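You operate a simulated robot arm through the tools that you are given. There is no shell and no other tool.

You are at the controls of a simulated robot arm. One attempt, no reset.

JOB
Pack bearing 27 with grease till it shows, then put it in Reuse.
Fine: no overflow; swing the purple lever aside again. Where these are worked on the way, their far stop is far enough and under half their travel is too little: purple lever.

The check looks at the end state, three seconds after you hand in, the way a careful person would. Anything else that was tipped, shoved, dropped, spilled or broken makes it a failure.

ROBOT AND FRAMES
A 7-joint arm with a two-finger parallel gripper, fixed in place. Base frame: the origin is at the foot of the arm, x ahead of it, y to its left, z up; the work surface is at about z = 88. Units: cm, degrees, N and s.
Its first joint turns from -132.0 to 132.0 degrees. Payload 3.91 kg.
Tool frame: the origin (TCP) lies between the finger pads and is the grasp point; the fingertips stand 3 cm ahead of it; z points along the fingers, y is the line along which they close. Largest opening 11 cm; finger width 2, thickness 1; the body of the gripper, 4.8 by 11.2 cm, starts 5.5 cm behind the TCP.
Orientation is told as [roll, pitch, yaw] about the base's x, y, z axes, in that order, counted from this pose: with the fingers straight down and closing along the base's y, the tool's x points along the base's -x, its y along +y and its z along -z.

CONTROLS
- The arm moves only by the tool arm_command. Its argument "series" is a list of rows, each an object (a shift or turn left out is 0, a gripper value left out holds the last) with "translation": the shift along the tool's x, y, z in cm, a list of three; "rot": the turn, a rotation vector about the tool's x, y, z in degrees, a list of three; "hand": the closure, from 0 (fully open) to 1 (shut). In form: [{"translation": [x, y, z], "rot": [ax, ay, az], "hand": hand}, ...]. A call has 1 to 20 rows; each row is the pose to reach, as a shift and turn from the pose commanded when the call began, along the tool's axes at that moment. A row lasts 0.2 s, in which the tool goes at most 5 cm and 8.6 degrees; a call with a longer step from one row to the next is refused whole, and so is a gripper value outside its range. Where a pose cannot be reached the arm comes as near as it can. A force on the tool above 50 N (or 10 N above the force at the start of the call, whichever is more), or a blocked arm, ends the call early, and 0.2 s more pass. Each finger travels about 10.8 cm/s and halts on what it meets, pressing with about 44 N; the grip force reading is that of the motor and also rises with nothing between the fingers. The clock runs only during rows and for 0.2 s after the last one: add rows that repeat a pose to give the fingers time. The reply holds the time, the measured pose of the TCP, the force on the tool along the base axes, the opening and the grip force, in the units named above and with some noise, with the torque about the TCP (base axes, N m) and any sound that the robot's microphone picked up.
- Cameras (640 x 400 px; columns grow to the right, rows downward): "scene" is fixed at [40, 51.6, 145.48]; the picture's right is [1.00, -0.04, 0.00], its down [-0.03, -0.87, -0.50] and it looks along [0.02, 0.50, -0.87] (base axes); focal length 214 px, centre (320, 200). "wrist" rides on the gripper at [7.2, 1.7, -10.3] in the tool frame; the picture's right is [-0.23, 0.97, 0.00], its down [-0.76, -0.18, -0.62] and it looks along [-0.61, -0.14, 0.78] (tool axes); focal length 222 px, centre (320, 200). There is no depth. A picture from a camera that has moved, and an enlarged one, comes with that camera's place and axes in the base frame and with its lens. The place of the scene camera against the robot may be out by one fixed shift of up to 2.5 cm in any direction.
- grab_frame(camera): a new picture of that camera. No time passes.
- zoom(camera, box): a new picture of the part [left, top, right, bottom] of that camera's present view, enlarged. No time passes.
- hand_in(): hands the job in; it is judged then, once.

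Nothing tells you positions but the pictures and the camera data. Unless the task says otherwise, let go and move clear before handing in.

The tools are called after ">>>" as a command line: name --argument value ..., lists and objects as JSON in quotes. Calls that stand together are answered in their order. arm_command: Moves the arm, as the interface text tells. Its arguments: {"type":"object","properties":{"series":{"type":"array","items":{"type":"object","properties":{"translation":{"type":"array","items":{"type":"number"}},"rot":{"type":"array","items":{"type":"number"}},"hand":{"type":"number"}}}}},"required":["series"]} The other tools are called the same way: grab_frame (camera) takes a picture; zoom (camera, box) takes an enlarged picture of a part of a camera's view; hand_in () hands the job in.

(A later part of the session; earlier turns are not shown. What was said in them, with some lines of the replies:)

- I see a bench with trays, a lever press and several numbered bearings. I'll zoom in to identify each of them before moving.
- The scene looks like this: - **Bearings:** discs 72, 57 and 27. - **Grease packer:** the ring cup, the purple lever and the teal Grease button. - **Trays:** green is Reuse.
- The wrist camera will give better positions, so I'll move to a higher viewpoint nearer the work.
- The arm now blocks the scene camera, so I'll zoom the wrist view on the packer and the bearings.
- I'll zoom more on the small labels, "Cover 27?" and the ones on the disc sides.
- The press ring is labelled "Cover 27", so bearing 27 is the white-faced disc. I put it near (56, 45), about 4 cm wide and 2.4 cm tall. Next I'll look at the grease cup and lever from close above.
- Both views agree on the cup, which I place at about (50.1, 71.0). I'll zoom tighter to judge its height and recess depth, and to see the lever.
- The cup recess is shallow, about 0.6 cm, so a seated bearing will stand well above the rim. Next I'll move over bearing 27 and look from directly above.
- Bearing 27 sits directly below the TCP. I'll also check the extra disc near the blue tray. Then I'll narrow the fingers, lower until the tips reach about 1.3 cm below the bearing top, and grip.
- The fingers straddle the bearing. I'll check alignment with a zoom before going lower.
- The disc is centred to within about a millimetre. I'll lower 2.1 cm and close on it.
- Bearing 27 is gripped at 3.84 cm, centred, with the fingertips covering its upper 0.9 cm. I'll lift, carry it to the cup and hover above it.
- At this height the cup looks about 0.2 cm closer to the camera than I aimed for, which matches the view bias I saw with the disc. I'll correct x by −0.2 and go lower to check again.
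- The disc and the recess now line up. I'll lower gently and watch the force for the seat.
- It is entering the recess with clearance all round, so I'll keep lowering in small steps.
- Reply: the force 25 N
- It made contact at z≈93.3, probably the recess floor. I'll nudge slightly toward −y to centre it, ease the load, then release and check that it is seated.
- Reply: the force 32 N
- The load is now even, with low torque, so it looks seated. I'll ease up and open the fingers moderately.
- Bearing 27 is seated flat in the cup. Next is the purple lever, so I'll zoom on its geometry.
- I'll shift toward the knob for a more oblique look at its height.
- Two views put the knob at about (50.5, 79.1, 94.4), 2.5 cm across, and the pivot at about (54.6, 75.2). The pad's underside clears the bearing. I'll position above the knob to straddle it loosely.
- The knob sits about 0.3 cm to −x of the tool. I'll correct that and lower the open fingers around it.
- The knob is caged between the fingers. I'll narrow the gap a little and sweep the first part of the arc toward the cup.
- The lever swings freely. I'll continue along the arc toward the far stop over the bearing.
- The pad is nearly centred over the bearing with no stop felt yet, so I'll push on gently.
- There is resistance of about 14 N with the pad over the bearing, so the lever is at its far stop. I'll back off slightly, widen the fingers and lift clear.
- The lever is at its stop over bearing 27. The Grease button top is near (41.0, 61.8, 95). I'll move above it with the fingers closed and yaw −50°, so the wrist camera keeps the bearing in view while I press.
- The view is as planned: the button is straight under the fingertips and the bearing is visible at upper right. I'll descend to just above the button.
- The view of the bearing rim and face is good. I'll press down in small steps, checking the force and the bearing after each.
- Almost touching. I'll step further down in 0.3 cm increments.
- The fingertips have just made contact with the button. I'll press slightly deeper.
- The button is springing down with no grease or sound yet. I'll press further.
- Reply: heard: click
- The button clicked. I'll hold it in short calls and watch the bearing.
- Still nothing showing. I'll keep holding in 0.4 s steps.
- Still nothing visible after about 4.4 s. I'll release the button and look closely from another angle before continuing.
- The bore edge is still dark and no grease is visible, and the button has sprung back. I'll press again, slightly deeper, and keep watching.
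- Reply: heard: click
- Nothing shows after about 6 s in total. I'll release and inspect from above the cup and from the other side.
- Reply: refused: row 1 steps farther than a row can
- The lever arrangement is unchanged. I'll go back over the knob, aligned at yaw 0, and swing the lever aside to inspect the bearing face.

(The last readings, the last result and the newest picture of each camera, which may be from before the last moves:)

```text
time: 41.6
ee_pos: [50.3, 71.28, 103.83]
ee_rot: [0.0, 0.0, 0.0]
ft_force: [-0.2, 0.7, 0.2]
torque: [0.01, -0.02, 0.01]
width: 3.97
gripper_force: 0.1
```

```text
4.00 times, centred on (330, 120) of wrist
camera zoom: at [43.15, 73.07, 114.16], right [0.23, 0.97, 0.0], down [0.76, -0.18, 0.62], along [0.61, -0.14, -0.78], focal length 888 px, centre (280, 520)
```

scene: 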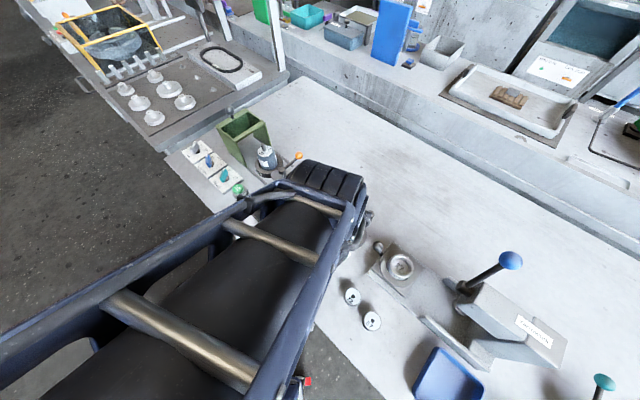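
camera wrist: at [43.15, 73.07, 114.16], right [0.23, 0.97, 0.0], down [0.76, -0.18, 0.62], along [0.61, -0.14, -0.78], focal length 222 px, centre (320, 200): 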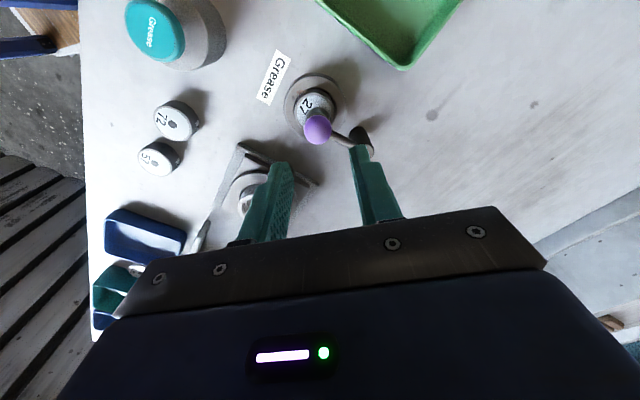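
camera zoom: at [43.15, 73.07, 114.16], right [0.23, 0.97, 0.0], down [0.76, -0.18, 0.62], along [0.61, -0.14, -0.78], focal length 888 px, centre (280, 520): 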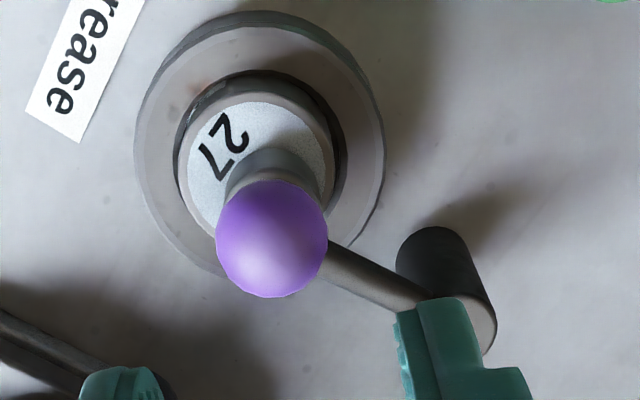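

The pad looks offset slightly toward its pivot, so I want to confirm the lever really is at its stop. I'll push the knob from outside with closed fingers, well away from the rod.

>>> arm_command --series '[{"translation": [1, 1.1, 0], "hand": 0.9}, {"translation": [2, 2.2, 0], "hand": 1.0}, {"translation": [2, 2.2, 2.5], "hand": 1.0}, {"translation": [2, 2.2, 5], "hand": 1.0}, {"translation": [2, 2.2, 7.6], "hand": 1.0}, {"translation": [2, 2.2, 7.6], "hand": 1.0}]'

>>> zoom --camera "wrist" --box '[220, 90, 420, 215]'

```text
time: 43.0
ee_pos: [48.05, 73.64, 96.24]
ee_rot: [0.0, 0.1, 0.1]
ft_force: [0.1, 0.3, -0.7]
torque: [-0.01, -0.01, -0.02]
width: 0.01
gripper_force: 37.6
```

```text
3.20 times, centred on (320, 152) of wrist
camera zoom: at [40.82, 75.46, 106.64], right [0.23, 0.97, 0.0], down [0.76, -0.18, 0.62], along [0.61, -0.14, -0.78], focal length 711 px, centre (320, 352)
```

zoom: 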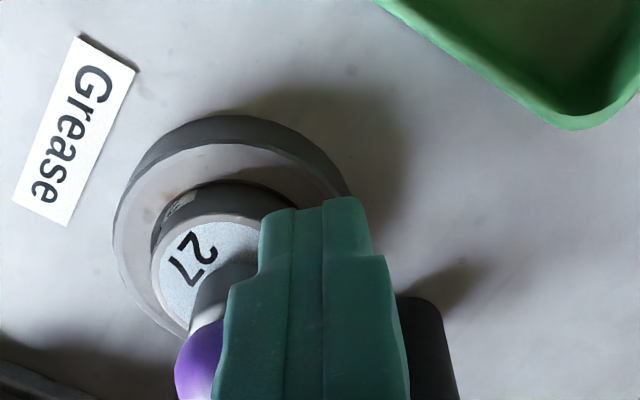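

>>> arm_command --series '[{"translation": [-0.15, -0.15, 0]}, {"translation": [-0.3, -0.3, 0]}, {"translation": [-0.45, -0.45, 0]}, {"translation": [-0.6, -0.6, 0]}, {"translation": [-0.75, -0.75, 0]}, {"translation": [-0.9, -0.9, 0]}]'

>>> zoom --camera "wrist" --box '[220, 90, 420, 215]'

```text
time: 44.4
ee_pos: [48.81, 72.98, 96.33]
ee_rot: [0.1, 0.1, 0.2]
ft_force: [-20.6, 30.7, 4.3]
torque: [0.53, 0.35, 0.09]
width: 0.0
gripper_force: 37.8
```

```text
3.20 times, centred on (320, 152) of wrist
camera zoom: at [41.65, 74.68, 106.6], right [0.22, 0.97, 0.0], down [0.76, -0.18, 0.62], along [0.61, -0.14, -0.78], focal length 711 px, centre (320, 352)
```

zoom: 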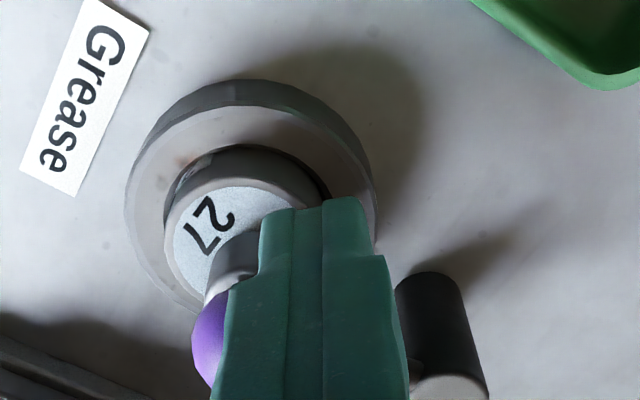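

The lever is firmly against its far stop (37 N). I'll back off, straddle the knob again and swing it partly away to look at the bore.

>>> arm_command --series '[{"translation": [0.5, 0.5, 0]}, {"translation": [0.9, 0.9, 0]}, {"translation": [0.9, 0.9, -3]}, {"translation": [0.9, 0.9, -5]}, {"translation": [-0.4, -0.4, -5], "hand": 0.8}, {"translation": [-1.4, -1.35, -5], "hand": 0.64}, {"translation": [-1.4, -1.35, -5], "hand": 0.64}, {"translation": [-1.4, -1.35, -5], "hand": 0.64}]'

>>> zoom --camera "wrist" --box '[220, 90, 420, 215]'

```text
time: 46.2
ee_pos: [50.6, 71.24, 101.43]
ee_rot: [0.1, 0.0, 0.1]
ft_force: [-0.5, 0.0, -0.1]
torque: [0.03, 0.0, -0.03]
width: 3.97
gripper_force: 0.1
```

```text
3.20 times, centred on (320, 152) of wrist
camera zoom: at [43.45, 73.2, 111.71], right [0.23, 0.97, 0.0], down [0.76, -0.18, 0.62], along [0.61, -0.14, -0.78], focal length 711 px, centre (320, 352)
```

zoom: 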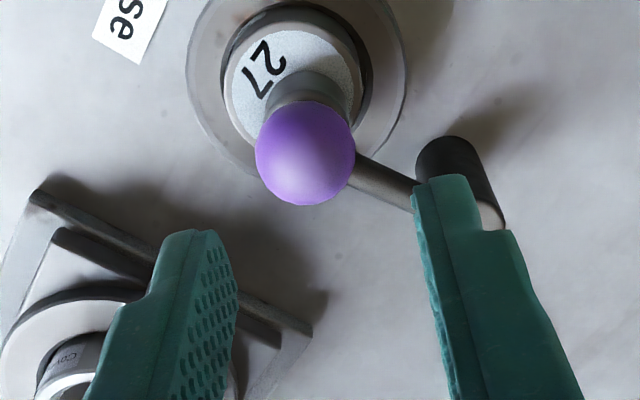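

>>> arm_command --series '[{"translation": [0.15, -0.1, 2]}, {"translation": [0.15, -0.1, 4]}, {"translation": [0.15, -0.1, 5.3]}, {"translation": [0.15, -0.1, 5.3]}]'

>>> zoom --camera "wrist" --box '[220, 90, 420, 215]'

```text
time: 47.2
ee_pos: [50.41, 71.03, 95.7]
ee_rot: [0.0, 0.0, 0.1]
ft_force: [-0.4, -0.5, -0.9]
torque: [-0.04, 0.01, 0.0]
width: 3.97
gripper_force: 0.0
```

```text
3.20 times, centred on (320, 152) of wrist
camera zoom: at [43.16, 72.98, 106.01], right [0.23, 0.97, 0.0], down [0.76, -0.18, 0.62], along [0.61, -0.14, -0.78], focal length 711 px, centre (320, 352)
```

zoom: 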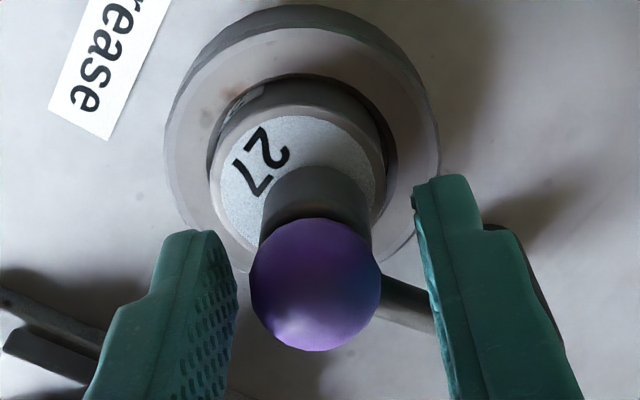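

The knob is between the fingers. I'll swing about 50° back to expose the bearing.

>>> arm_command --series '[{"translation": [0.37, 0.47, 0], "hand": 0.7}, {"translation": [0.73, 0.94, 0], "hand": 0.7}, {"translation": [1.0, 1.48, 0]}, {"translation": [1.26, 2.01, 0]}, {"translation": [1.42, 2.59, 0]}, {"translation": [1.54, 3.17, 0]}, {"translation": [1.58, 3.76, 0]}, {"translation": [1.59, 4.36, 0]}, {"translation": [1.59, 4.36, 0]}]'

>>> grab_frame --camera "wrist"

>>> zoom --camera "wrist" --box '[210, 90, 350, 200]'

```text
time: 49.2
ee_pos: [48.85, 75.45, 95.71]
ee_rot: [0.0, 0.0, 0.0]
ft_force: [0.6, -0.8, -1.0]
torque: [0.01, -0.01, -0.01]
width: 3.31
gripper_force: 0.3
```

```text
taken
camera wrist: at [41.74, 77.3, 106.13], right [0.23, 0.97, 0.0], down [0.76, -0.18, 0.62], along [0.61, -0.14, -0.78], focal length 222 px, centre (320, 200)
```

wrist: 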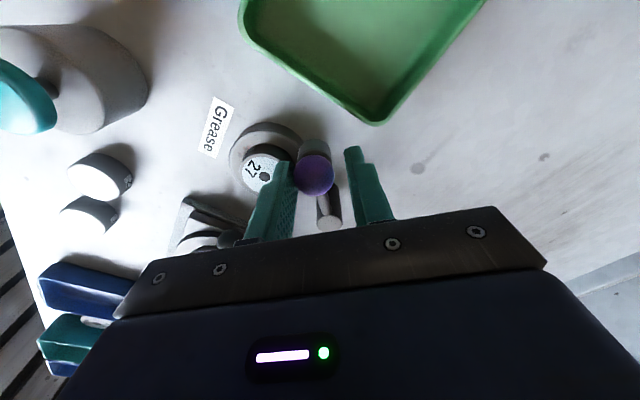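

```text
3.64 times, centred on (280, 145) of wrist
camera zoom: at [41.74, 77.3, 106.13], right [0.23, 0.97, 0.0], down [0.76, -0.18, 0.62], along [0.61, -0.14, -0.78], focal length 808 px, centre (466, 400)
```

zoom: 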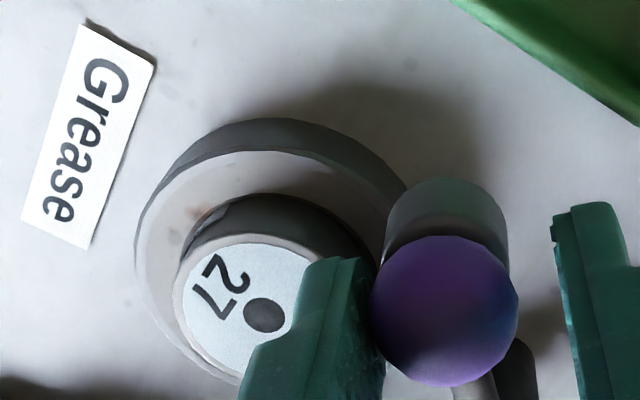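

The bore and face look the same as before, so there has been no visible fill yet and it simply needs more grease. I'll swing the lever back to its far stop.

>>> arm_command --series '[{"translation": [-0.02, -0.6, 0]}, {"translation": [-0.04, -1.19, 0]}, {"translation": [-0.17, -1.77, 0]}, {"translation": [-0.33, -2.35, 0]}, {"translation": [-0.57, -2.9, 0]}, {"translation": [-0.8, -3.42, 0]}, {"translation": [-1.05, -3.9, 0]}, {"translation": [-1.2, -4.4, 0]}, {"translation": [-1.25, -4.8, 0]}, {"translation": [-1.25, -4.8, 0]}]'

>>> zoom --camera "wrist" --box '[220, 90, 420, 215]'

```text
time: 51.4
ee_pos: [50.11, 70.74, 95.89]
ee_rot: [0.0, 0.0, 0.2]
ft_force: [0.3, 0.0, -0.5]
torque: [0.02, 0.0, 0.01]
width: 3.3
gripper_force: 0.1
```

```text
3.20 times, centred on (320, 152) of wrist
camera zoom: at [42.95, 72.55, 106.28], right [0.23, 0.97, 0.0], down [0.76, -0.18, 0.62], along [0.61, -0.14, -0.78], focal length 711 px, centre (320, 352)
```

zoom: 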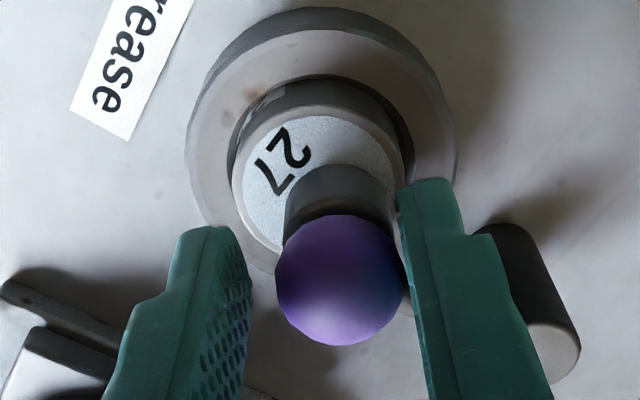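

Touching the knob but not yet at the stop. I'll push a bit further along the tangent.

>>> arm_command --series '[{"translation": [-0.15, -0.2, 0]}, {"translation": [-0.3, -0.4, 0]}, {"translation": [-0.35, -0.55, 0]}, {"translation": [-0.35, -0.55, 0]}]'

>>> zoom --camera "wrist" --box '[220, 90, 420, 215]'

```text
time: 52.4
ee_pos: [50.24, 70.28, 95.97]
ee_rot: [0.1, 0.1, 0.2]
ft_force: [-27.5, 15.8, 6.2]
torque: [0.63, 0.42, 0.72]
width: 4.09
gripper_force: 7.5
```

```text
3.20 times, centred on (320, 152) of wrist
camera zoom: at [43.03, 72.1, 106.22], right [0.22, 0.97, 0.0], down [0.76, -0.18, 0.62], along [0.61, -0.14, -0.78], focal length 711 px, centre (320, 352)
```

zoom: 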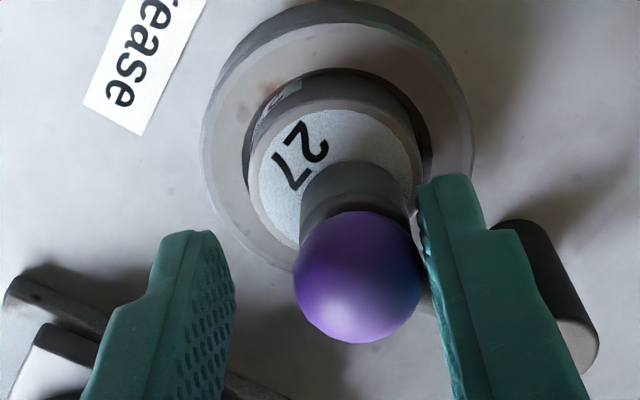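

At the stop. I'll back off, lift and return over the Grease button at yaw −50°.

>>> arm_command --series '[{"translation": [-0.1, -0.1, 0], "hand": 0.64}, {"translation": [0, 0.2, 0], "hand": 0.62}, {"translation": [0, 0.2, 0], "hand": 0.62}, {"translation": [0, 0.2, -3], "hand": 0.62}, {"translation": [0, 0.2, -7.5], "hand": 0.62}, {"translation": [0, 0.2, -7.5], "hand": 0.62}]'

>>> grab_frame --camera "wrist"

```text
time: 53.8
ee_pos: [50.7, 70.15, 103.53]
ee_rot: [0.1, 0.0, 0.1]
ft_force: [-0.5, 0.5, -0.1]
torque: [-0.03, -0.01, -0.03]
width: 4.19
gripper_force: 0.1
```

```text
taken
camera wrist: at [43.4, 71.96, 113.76], right [0.23, 0.97, 0.0], down [0.76, -0.18, 0.62], along [0.61, -0.14, -0.78], focal length 222 px, centre (320, 200)
```

wrist: 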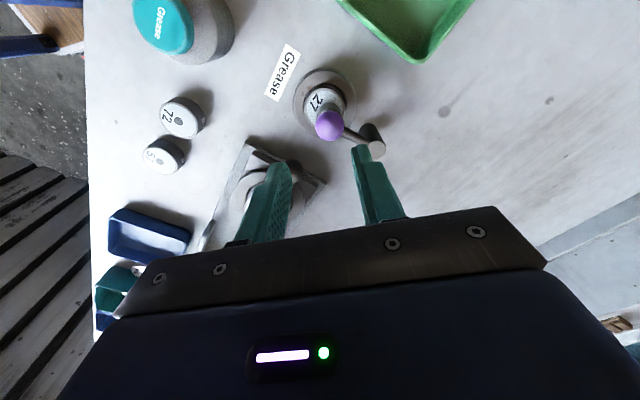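

>>> arm_command --series '[{"translation": [1.6, -1.4, 0], "rot": [0, 0, 8.3], "hand": 1.0}, {"translation": [3.2, -2.8, 0], "rot": [0, 0, 16.6], "hand": 1.0}, {"translation": [4.8, -4.2, 0], "rot": [0, 0, 25]}, {"translation": [6.5, -5.6, 0], "rot": [0, 0, 33.3]}, {"translation": [8.1, -7, 0], "rot": [0, 0, 41.6]}, {"translation": [9.75, -8.3, 0], "rot": [0, 0, 50]}, {"translation": [9.75, -8.3, 0], "rot": [0, 0, 50]}, {"translation": [9.75, -8.3, 3], "rot": [0, 0, 50]}, {"translation": [9.75, -8.3, 4.5], "rot": [0, 0, 50]}, {"translation": [9.75, -8.3, 4.5], "rot": [0, 0, 50]}]'

>>> grab_frame --camera "wrist"

>>> zoom --camera "wrist" --box '[270, 80, 370, 170]'

```text
time: 56.0
ee_pos: [40.8, 61.7, 98.75]
ee_rot: [0.0, 0.0, -50.0]
ft_force: [0.6, -0.3, 0.2]
torque: [0.01, 0.01, -0.02]
width: 0.01
gripper_force: 37.3
```

```text
taken
camera wrist: at [37.41, 68.61, 109.07], right [0.89, 0.45, 0.0], down [0.35, -0.7, 0.62], along [0.28, -0.56, -0.78], focal length 222 px, centre (320, 200)
```

wrist: 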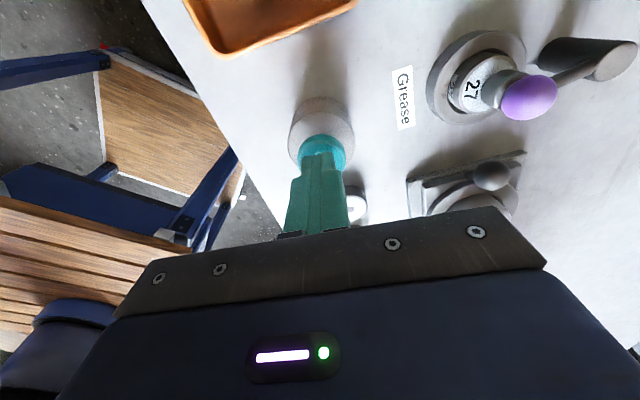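

```text
4.44 times, centred on (320, 125) of wrist
camera zoom: at [37.41, 68.61, 109.07], right [0.89, 0.45, 0.0], down [0.35, -0.7, 0.62], along [0.28, -0.56, -0.78], focal length 987 px, centre (320, 533)
```

zoom: 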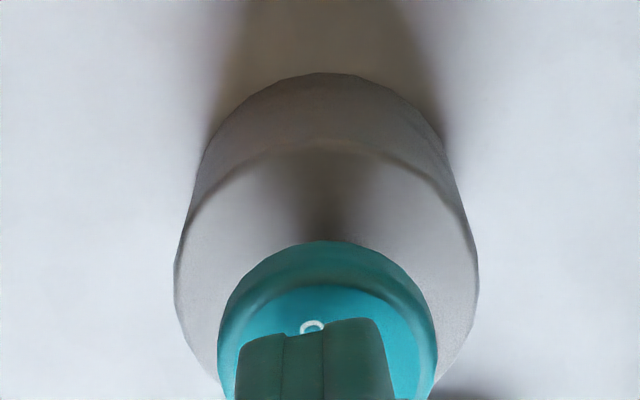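

The fingertips are over the button. I'll press and hold, watching each step.

>>> arm_command --series '[{"translation": [0, 0, 0.9]}, {"translation": [0, 0, 1.6]}, {"translation": [0, 0, 1.85]}, {"translation": [0, 0, 1.85]}]'

>>> zoom --camera "wrist" --box '[430, 20, 560, 130]'

```text
time: 57.0
ee_pos: [40.79, 62.03, 96.94]
ee_rot: [0.0, 0.0, -50.0]
ft_force: [2.1, -2.5, 5.8]
torque: [-0.05, -0.05, 0.02]
width: 0.0
gripper_force: 37.9
heard: click
```

```text
3.64 times, centred on (495, 75) of wrist
camera zoom: at [37.41, 68.73, 107.31], right [0.89, 0.45, 0.0], down [0.35, -0.7, 0.62], along [0.28, -0.56, -0.78], focal length 808 px, centre (-316, 654)
```

zoom: 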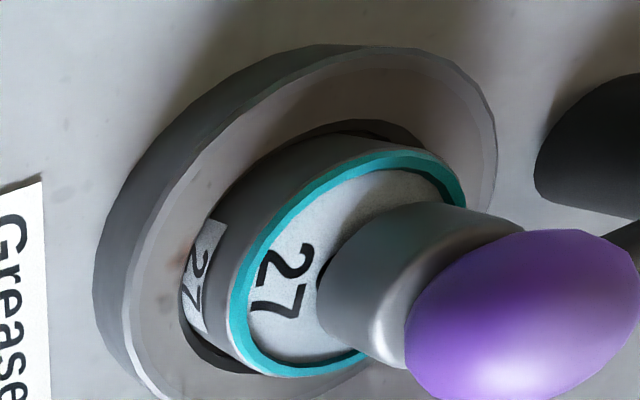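

A teal ring of grease now shows around the bearing rim, so I'm releasing the button at once.

>>> arm_command --series '[{"translation": [0, 0, -4.5]}, {"translation": [0, 0, -7]}, {"translation": [0, 0, -7]}]'

>>> zoom --camera "wrist" --box '[390, 10, 550, 120]'

```text
time: 57.8
ee_pos: [40.71, 61.94, 103.91]
ee_rot: [0.1, 0.1, -50.0]
ft_force: [0.3, -0.7, -0.4]
torque: [-0.03, 0.02, 0.03]
width: 0.01
gripper_force: 37.8
```

```text
3.64 times, centred on (470, 65) of wrist
camera zoom: at [37.44, 68.63, 114.18], right [0.89, 0.45, 0.0], down [0.35, -0.7, 0.62], along [0.28, -0.56, -0.78], focal length 808 px, centre (-226, 691)
```

zoom: 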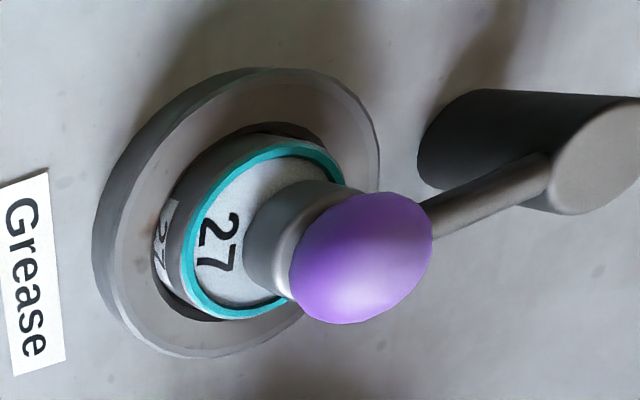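

Grease is showing all round with no overflow. Next I'll go back over the knob to swing the lever fully aside.

>>> arm_command --series '[{"translation": [0.1, 2, 0], "rot": [0, 0, -8.3], "hand": 0.9}, {"translation": [0.25, 4.3, 0], "rot": [0, 0, -16.6], "hand": 0.64}, {"translation": [0.4, 6.6, 0], "rot": [0, 0, -25], "hand": 0.64}, {"translation": [0.55, 8.9, 0], "rot": [0, 0, -33.3]}, {"translation": [0.7, 11.1, 0], "rot": [0, 0, -41.6]}, {"translation": [0.8, 13.3, 0], "rot": [0, 0, -50]}, {"translation": [0.8, 13.3, 2], "rot": [0, 0, -50]}, {"translation": [0.8, 13.3, 2], "rot": [0, 0, -50]}]'

>>> zoom --camera "wrist" --box '[220, 90, 420, 215]'

```text
time: 59.6
ee_pos: [50.41, 71.09, 101.98]
ee_rot: [-0.1, 0.0, 0.0]
ft_force: [0.6, 0.2, -0.1]
torque: [-0.02, -0.02, -0.02]
width: 3.94
gripper_force: 0.0
```

```text
3.20 times, centred on (320, 152) of wrist
camera zoom: at [43.22, 72.98, 112.27], right [0.23, 0.97, 0.0], down [0.76, -0.18, 0.62], along [0.61, -0.14, -0.78], focal length 711 px, centre (320, 352)
```

zoom: 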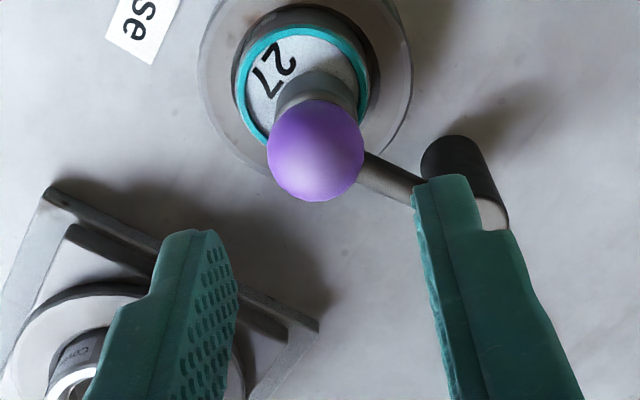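

>>> arm_command --series '[{"translation": [0.05, -0.1, 2]}, {"translation": [0.05, -0.1, 4]}, {"translation": [0.05, -0.1, 6]}, {"translation": [0.05, -0.1, 6]}, {"translation": [0.37, 0.47, 6], "hand": 0.7}, {"translation": [0.73, 0.94, 6], "hand": 0.7}, {"translation": [1.0, 1.48, 6]}, {"translation": [1.26, 2.01, 6]}, {"translation": [1.42, 2.59, 6]}, {"translation": [1.54, 3.17, 6]}, {"translation": [1.58, 3.76, 6]}, {"translation": [1.59, 4.36, 6]}, {"translation": [1.5, 4.95, 6]}, {"translation": [1.38, 5.53, 6]}, {"translation": [1.17, 6.1, 6]}, {"translation": [0.93, 6.64, 6]}, {"translation": [0.62, 7.15, 6]}, {"translation": [0.27, 7.62, 6]}, {"translation": [0.27, 7.62, 6]}]'

>>> grab_frame --camera "wrist"

>>> zoom --camera "wrist" --box '[220, 90, 420, 215]'

```text
time: 63.6
ee_pos: [50.12, 78.82, 96.01]
ee_rot: [0.0, 0.0, 0.1]
ft_force: [-0.7, 0.1, 0.6]
torque: [-0.01, -0.03, 0.0]
width: 3.27
gripper_force: 0.0
```

```text
taken
camera wrist: at [42.93, 80.64, 106.39], right [0.23, 0.97, 0.0], down [0.76, -0.18, 0.62], along [0.61, -0.14, -0.78], focal length 222 px, centre (320, 200)
```

wrist: 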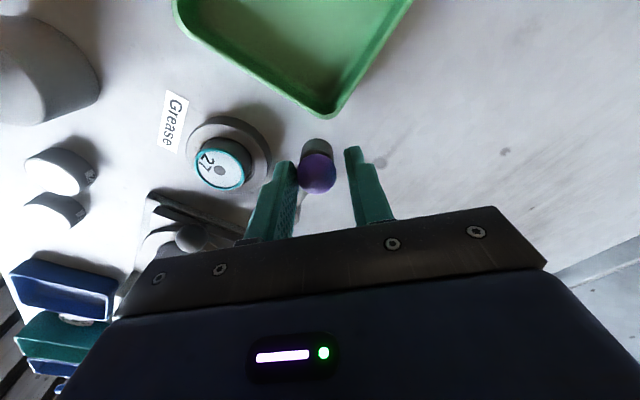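

```text
3.20 times, centred on (320, 152) of wrist
camera zoom: at [42.93, 80.64, 106.39], right [0.23, 0.97, 0.0], down [0.76, -0.18, 0.62], along [0.61, -0.14, -0.78], focal length 711 px, centre (320, 352)
```

zoom: 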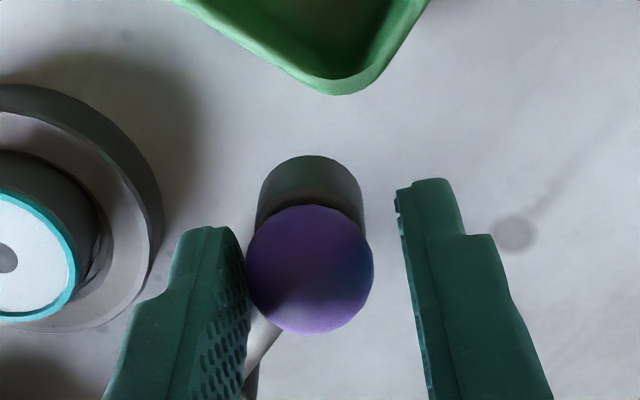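

The lever is nearly back. I'll push gently to its outer stop.

>>> arm_command --series '[{"translation": [-0.1, 0.2, 0]}, {"translation": [-0.25, 0.4, 0]}, {"translation": [-0.4, 0.6, 0]}, {"translation": [-0.5, 0.75, 0]}, {"translation": [-0.5, 0.75, 0]}]'

>>> zoom --camera "wrist" --box '[220, 90, 420, 215]'

```text
time: 64.8
ee_pos: [50.35, 79.55, 96.1]
ee_rot: [0.0, 0.0, 0.1]
ft_force: [-28.4, -19.6, 11.4]
torque: [-0.86, 0.55, -0.8]
width: 4.24
gripper_force: 9.4
```

```text
3.20 times, centred on (320, 152) of wrist
camera zoom: at [43.23, 81.38, 106.39], right [0.23, 0.97, 0.0], down [0.76, -0.18, 0.62], along [0.61, -0.14, -0.78], focal length 711 px, centre (320, 352)
```

zoom: 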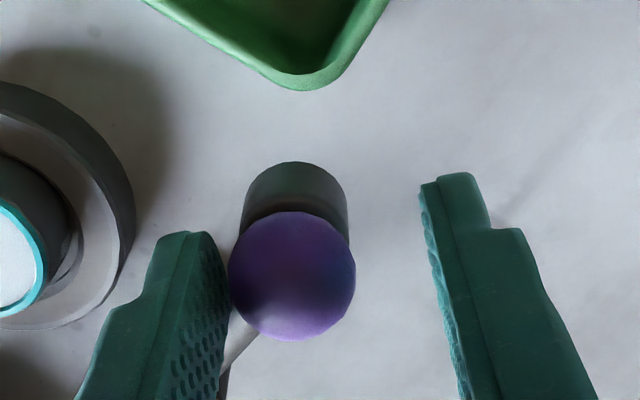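

The lever is against its outer stop. I'll back off, open and lift clear.

>>> arm_command --series '[{"translation": [0.3, -0.3, 0], "hand": 0.62}, {"translation": [0.4, -0.5, 0], "hand": 0.6}, {"translation": [0.4, -0.5, 0], "hand": 0.6}, {"translation": [0.4, -0.5, -3], "hand": 0.6}, {"translation": [0.4, -0.5, -6], "hand": 0.6}, {"translation": [0.4, -0.5, -6], "hand": 0.6}]'

>>> grab_frame --camera "wrist"

>>> zoom --camera "wrist" --box '[180, 70, 400, 200]'

```text
time: 66.2
ee_pos: [50.43, 79.23, 102.06]
ee_rot: [0.0, 0.0, 0.1]
ft_force: [0.8, -0.4, 0.5]
torque: [0.01, 0.0, 0.04]
width: 4.4
gripper_force: 0.1
```

```text
taken
camera wrist: at [43.13, 81.04, 112.42], right [0.23, 0.97, 0.0], down [0.76, -0.18, 0.62], along [0.61, -0.14, -0.78], focal length 222 px, centre (320, 200)
```

wrist: 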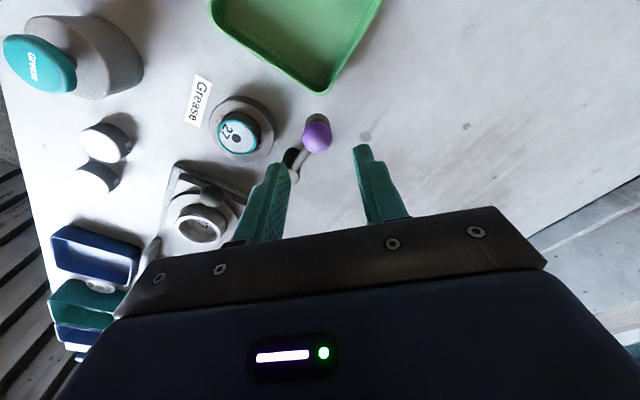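

```text
2.91 times, centred on (290, 135) of wrist
camera zoom: at [43.13, 81.04, 112.42], right [0.23, 0.97, 0.0], down [0.76, -0.18, 0.62], along [0.61, -0.14, -0.78], focal length 646 px, centre (407, 389)
```

zoom: 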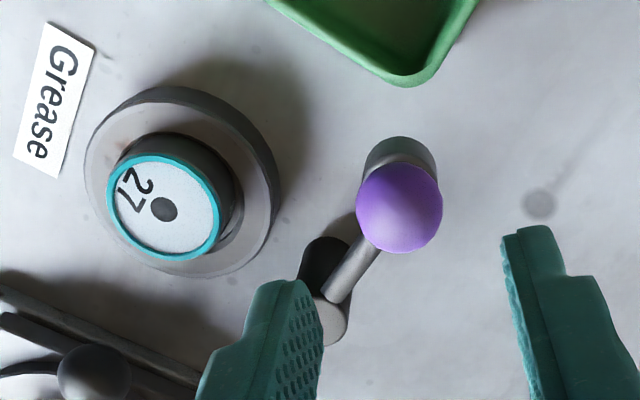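

The lever is back aside. Next I'll move over the packed bearing and check alignment.

>>> arm_command --series '[{"translation": [0.2, -4, 0], "hand": 0.45}, {"translation": [0.4, -8.5, 0], "hand": 0.45}, {"translation": [0.4, -8.5, 3], "hand": 0.45}, {"translation": [0.4, -8.5, 5], "hand": 0.45}, {"translation": [0.4, -8.5, 5], "hand": 0.45}]'

>>> zoom --camera "wrist" --box '[220, 90, 420, 215]'

```text
time: 67.4
ee_pos: [49.79, 70.73, 96.94]
ee_rot: [0.1, 0.1, 0.0]
ft_force: [-0.9, -0.5, 0.6]
torque: [0.0, 0.02, 0.03]
width: 6.05
gripper_force: 0.0
```

```text
3.20 times, centred on (320, 152) of wrist
camera zoom: at [42.68, 72.53, 107.3], right [0.23, 0.97, 0.0], down [0.76, -0.18, 0.62], along [0.61, -0.14, -0.78], focal length 711 px, centre (320, 352)
```

zoom: 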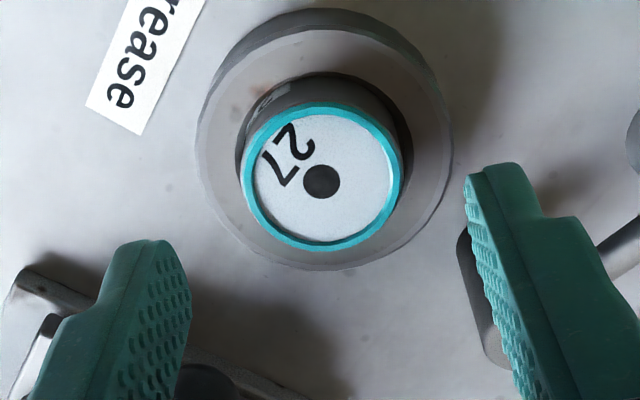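

Aligned. I'll lower to just above the cup rim and grip the bearing.

>>> arm_command --series '[{"translation": [0, 0.02, 1.5]}, {"translation": [0, 0.02, 3]}, {"translation": [0, 0.02, 3.65]}, {"translation": [0, 0.02, 3.65]}, {"translation": [0, 0.02, 3.65], "hand": 0.65}, {"translation": [0, 0.02, 3.65], "hand": 0.78}, {"translation": [0, 0.02, 3.65], "hand": 0.8}, {"translation": [0, 0.02, 3.65], "hand": 0.8}]'

>>> zoom --camera "wrist" --box '[220, 90, 420, 215]'

```text
time: 69.2
ee_pos: [49.84, 70.57, 93.17]
ee_rot: [0.0, 0.1, 0.1]
ft_force: [1.5, 2.1, 0.6]
torque: [0.07, -0.03, 0.0]
width: 3.84
gripper_force: 43.7
```

```text
3.20 times, centred on (320, 152) of wrist
camera zoom: at [42.65, 72.54, 103.57], right [0.23, 0.97, 0.0], down [0.76, -0.18, 0.62], along [0.61, -0.14, -0.78], focal length 711 px, centre (320, 352)
```

zoom: 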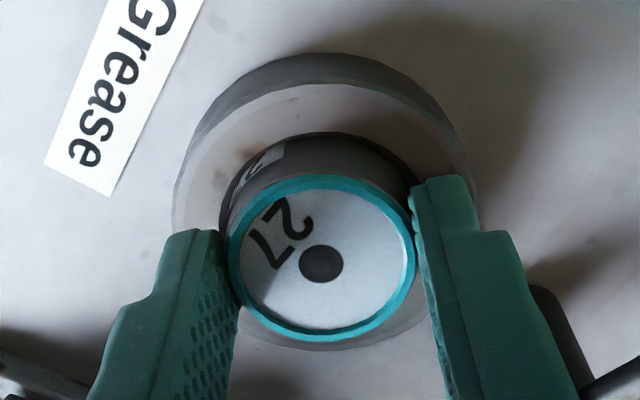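

Gripped at 3.84 cm. I'll lift and carry it over the centre of the Reuse tray, about (41.3, 79.9).

>>> arm_command --series '[{"translation": [0, 0, -2]}, {"translation": [0, 0, -5]}, {"translation": [0, 0, -8]}, {"translation": [2.8, 3.1, -8]}, {"translation": [5.6, 6.2, -8]}, {"translation": [8.5, 9.25, -8]}, {"translation": [8.5, 9.25, -8]}, {"translation": [8.5, 9.25, -8]}]'

>>> grab_frame --camera "wrist"

>>> grab_frame --camera "scene"

```text
time: 71.0
ee_pos: [41.13, 79.7, 101.36]
ee_rot: [0.1, 0.0, -0.1]
ft_force: [0.3, 0.1, -1.0]
torque: [-0.01, 0.03, -0.03]
width: 3.87
gripper_force: 44.1
```

```text
taken
camera wrist: at [33.89, 81.55, 111.71], right [0.23, 0.97, 0.0], down [0.76, -0.18, 0.62], along [0.61, -0.14, -0.78], focal length 222 px, centre (320, 200)
```

wrist: 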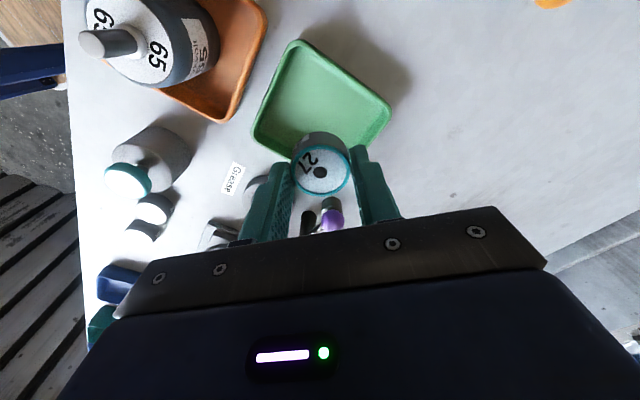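

```text
taken
```

scene: 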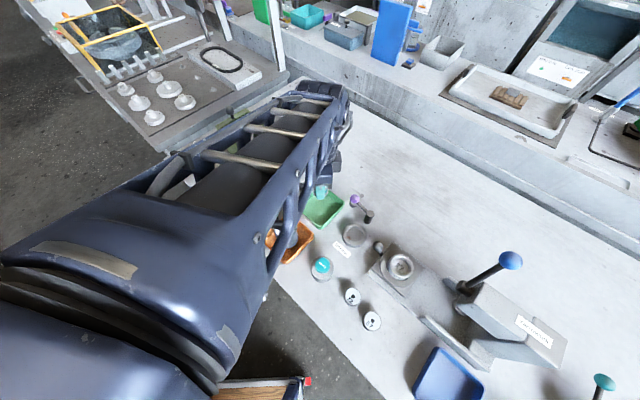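

The bearing is centred over the Reuse tray. I'll lower it in.

>>> arm_command --series '[{"translation": [0, 0, 2.5]}, {"translation": [0, 0, 5]}, {"translation": [0, 0, 7]}, {"translation": [0, 0, 7.6]}, {"translation": [0, 0, 7.6]}]'

>>> zoom --camera "wrist" --box '[200, 50, 440, 200]'

```text
time: 72.2
ee_pos: [41.44, 79.78, 93.68]
ee_rot: [-0.1, -0.1, 0.1]
ft_force: [-0.4, -0.2, 0.2]
torque: [0.02, -0.01, 0.04]
width: 3.84
gripper_force: 44.6
```

```text
2.67 times, centred on (320, 125) of wrist
camera zoom: at [34.16, 81.59, 104.02], right [0.23, 0.97, 0.0], down [0.76, -0.18, 0.62], along [0.61, -0.14, -0.78], focal length 592 px, centre (320, 400)
```

zoom: 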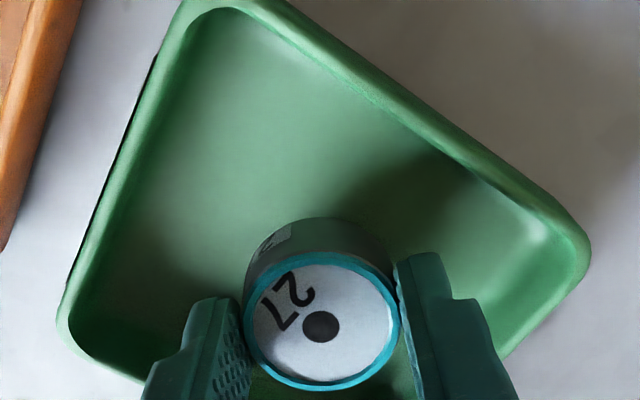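

It is inside the tray with good clearance. I'll lower the last centimetre slowly until contact.

>>> arm_command --series '[{"translation": [0, 0, 0.2]}, {"translation": [0, 0, 0.4]}, {"translation": [0, 0, 0.6]}, {"translation": [0, 0, 0.7]}]'

>>> zoom --camera "wrist" --box '[200, 50, 440, 200]'

```text
time: 73.2
ee_pos: [41.31, 79.9, 92.97]
ee_rot: [0.0, 0.0, 0.0]
ft_force: [0.0, 1.0, -0.7]
torque: [-0.01, -0.01, -0.01]
width: 3.84
gripper_force: 43.8
```

```text
2.67 times, centred on (320, 125) of wrist
camera zoom: at [34.14, 81.7, 103.33], right [0.23, 0.97, 0.0], down [0.76, -0.18, 0.62], along [0.61, -0.14, -0.78], focal length 592 px, centre (320, 400)
```

zoom: 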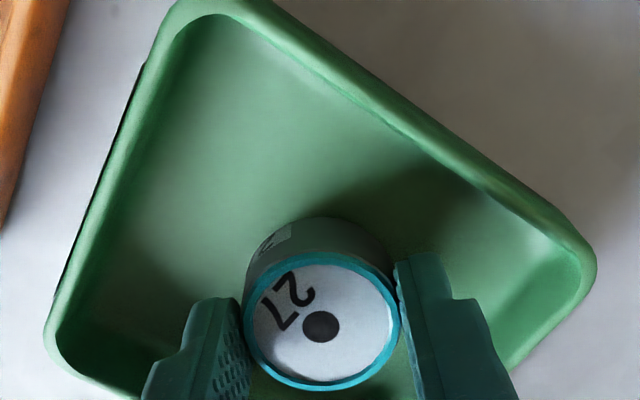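

>>> arm_command --series '[{"translation": [0, 0, 0.1]}, {"translation": [0, 0, 0.2]}, {"translation": [0, 0, 0.3]}]'

```text
time: 74.0
ee_pos: [41.35, 79.95, 92.67]
ee_rot: [0.0, 0.0, 0.1]
ft_force: [-0.3, -0.1, -1.9]
torque: [0.0, 0.01, 0.01]
width: 3.83
gripper_force: 43.8
```

>>> arm_command --series '[{"translation": [0, 0, 0.1]}, {"translation": [0, 0, 0.2]}, {"translation": [0, 0, 0.25]}]'

```text
time: 74.8
ee_pos: [41.29, 79.81, 92.5]
ee_rot: [-0.1, 0.0, 0.1]
ft_force: [-0.3, -0.4, -1.1]
torque: [0.01, -0.01, -0.03]
width: 3.84
gripper_force: 44.2
```

>>> arm_command --series '[{"translation": [0, 0, 0.1]}, {"translation": [0, 0, 0.15]}, {"translation": [0, 0, 0.15]}]'

```text
time: 75.6
ee_pos: [41.41, 79.81, 92.48]
ee_rot: [0.0, 0.1, 0.1]
ft_force: [-1.3, 1.0, 3.8]
torque: [-0.02, 0.09, -0.02]
width: 3.86
gripper_force: 43.7
```

The bearing has touched the tray floor (about 4 N). I'll open moderately and lift straight up.

>>> arm_command --series '[{"translation": [0, 0, 0], "hand": 0.62}, {"translation": [0, 0, 0], "hand": 0.54}, {"translation": [0, 0, 0], "hand": 0.52}, {"translation": [0, 0, 0], "hand": 0.52}, {"translation": [0, 0, -2], "hand": 0.52}, {"translation": [0, 0, -5], "hand": 0.52}, {"translation": [0, 0, -9], "hand": 0.52}, {"translation": [0, 0, -12], "hand": 0.52}, {"translation": [0, 0, -12], "hand": 0.52}]'

>>> grab_frame --camera "wrist"

>>> zoom --camera "wrist" --box '[220, 50, 420, 175]'

```text
time: 77.6
ee_pos: [41.3, 79.79, 104.57]
ee_rot: [0.0, 0.1, 0.1]
ft_force: [-0.3, 0.3, 0.7]
torque: [-0.03, 0.02, 0.03]
width: 5.3
gripper_force: 0.1
```

```text
taken
camera wrist: at [34.04, 81.6, 114.83], right [0.23, 0.97, 0.0], down [0.76, -0.18, 0.62], along [0.61, -0.14, -0.78], focal length 222 px, centre (320, 200)
```

wrist: 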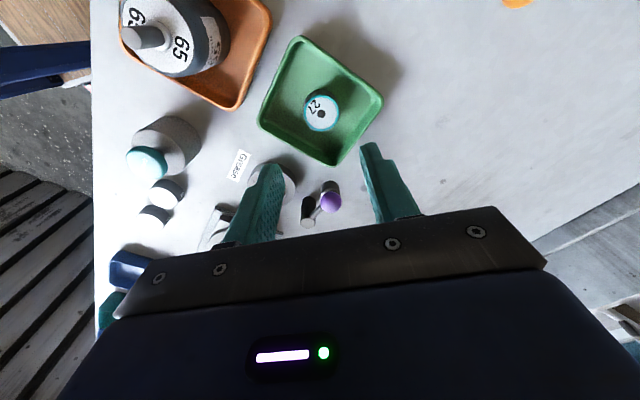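

```text
3.20 times, centred on (320, 112) of wrist
camera zoom: at [34.04, 81.6, 114.83], right [0.23, 0.97, 0.0], down [0.76, -0.18, 0.62], along [0.61, -0.14, -0.78], focal length 711 px, centre (320, 480)
```

zoom: 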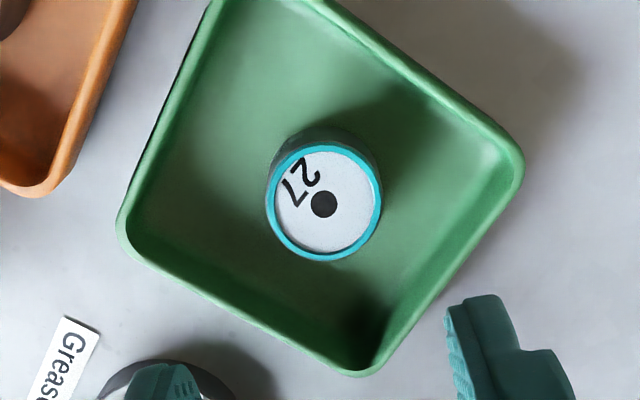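

The bearing is upright in Reuse with its grease ring intact. I'll raise and retreat so the scene camera can see everything.

>>> arm_command --series '[{"translation": [0, 0, -4.5]}, {"translation": [0, 0, -9]}, {"translation": [0, 0, -13.5]}, {"translation": [4, -1.7, -14.5]}, {"translation": [8, -3.4, -14.5]}, {"translation": [12, -5.1, -14.5]}, {"translation": [16, -6.8, -14.5]}, {"translation": [20, -8.5, -14.5]}, {"translation": [24, -10.2, -14.5]}, {"translation": [24, -10.2, -14.5]}]'

>>> grab_frame --camera "scene"

>>> zoom --camera "scene" --box '[240, 170, 400, 270]'

>>> zoom --camera "scene" --box '[320, 220, 480, 320]'

>>> zoom --camera "scene" --box '[320, 280, 480, 380]'

```text
time: 79.8
ee_pos: [17.2, 69.33, 118.64]
ee_rot: [0.0, 0.0, 0.2]
ft_force: [-0.1, 0.0, 0.7]
torque: [0.0, 0.0, 0.02]
width: 5.27
gripper_force: 0.1
```

```text
taken
```

scene: 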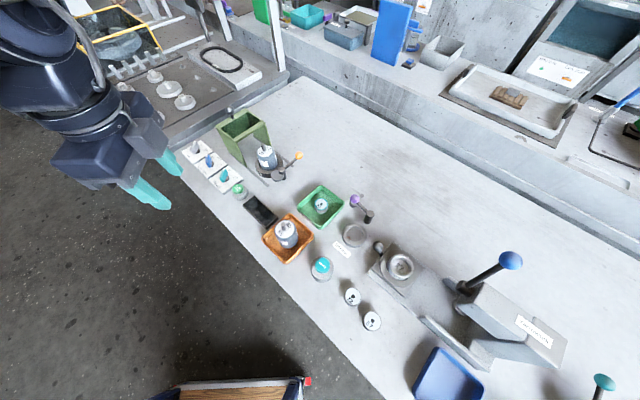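

```text
4.00 times, centred on (320, 220) of scene
camera zoom: at [40.0, 51.6, 145.48], right [1.0, -0.04, 0.0], down [-0.03, -0.87, -0.5], along [0.02, 0.5, -0.87], focal length 858 px, centre (320, 120)
```

zoom: 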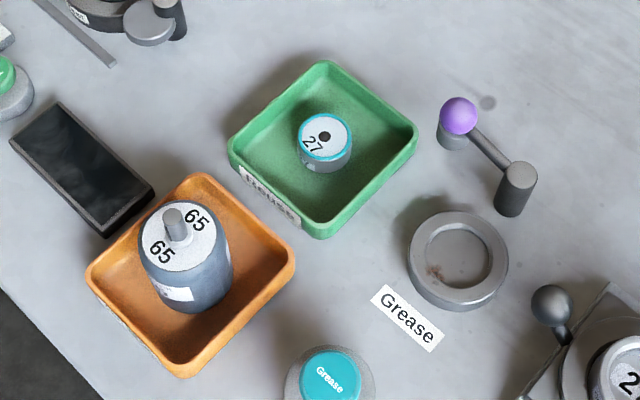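

```text
4.00 times, centred on (400, 270) of scene
camera zoom: at [40.0, 51.6, 145.48], right [1.0, -0.04, 0.0], down [-0.03, -0.87, -0.5], along [0.02, 0.5, -0.87], focal length 858 px, centre (0, -80)
```

zoom: 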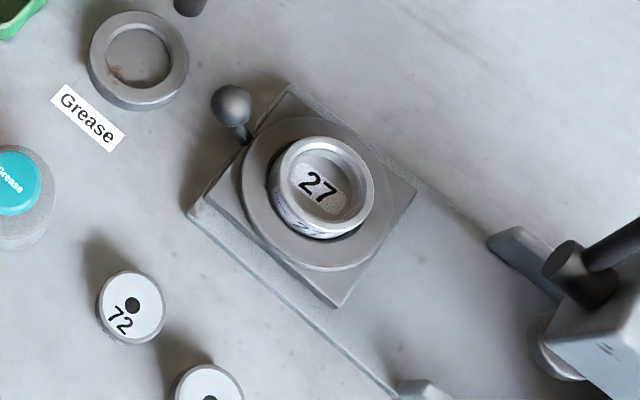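

```text
4.00 times, centred on (400, 330) of scene
camera zoom: at [40.0, 51.6, 145.48], right [1.0, -0.04, 0.0], down [-0.03, -0.87, -0.5], along [0.02, 0.5, -0.87], focal length 858 px, centre (0, -320)
```

zoom: 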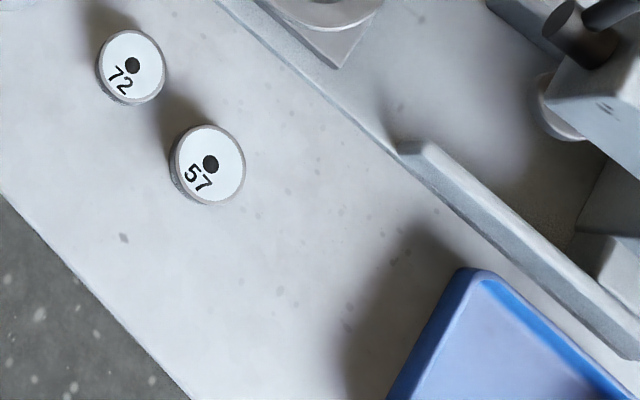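

Bearing 27 sits in Reuse with its ring of grease showing. The purple lever is back in its original place, the cup is clean and nothing else has moved, so I'm handing in.

>>> hand_in

```text
The job is handed in.
```

Bearing 27 is packed with grease and sits upright in the Reuse tray. I've handed the job in; no result has come back yet.

- **Grease:** a teal ring shows all the way round the bearing's rim. I saw no overflow on the bearing, in the cup or on the bench. It took about 6.5 s of pressing over three presses, and I let go as soon as the ring appeared.
- **Purple lever:** it was against its far stop over the bearing for each press. I swung it part-way off once to check the face, and it is now back against its outer stop.
- **Everything else:** the last scene pictures show bearings 72 and 57, the cover in the press and the trays where they started. The gripper is empty and clear of the bench.
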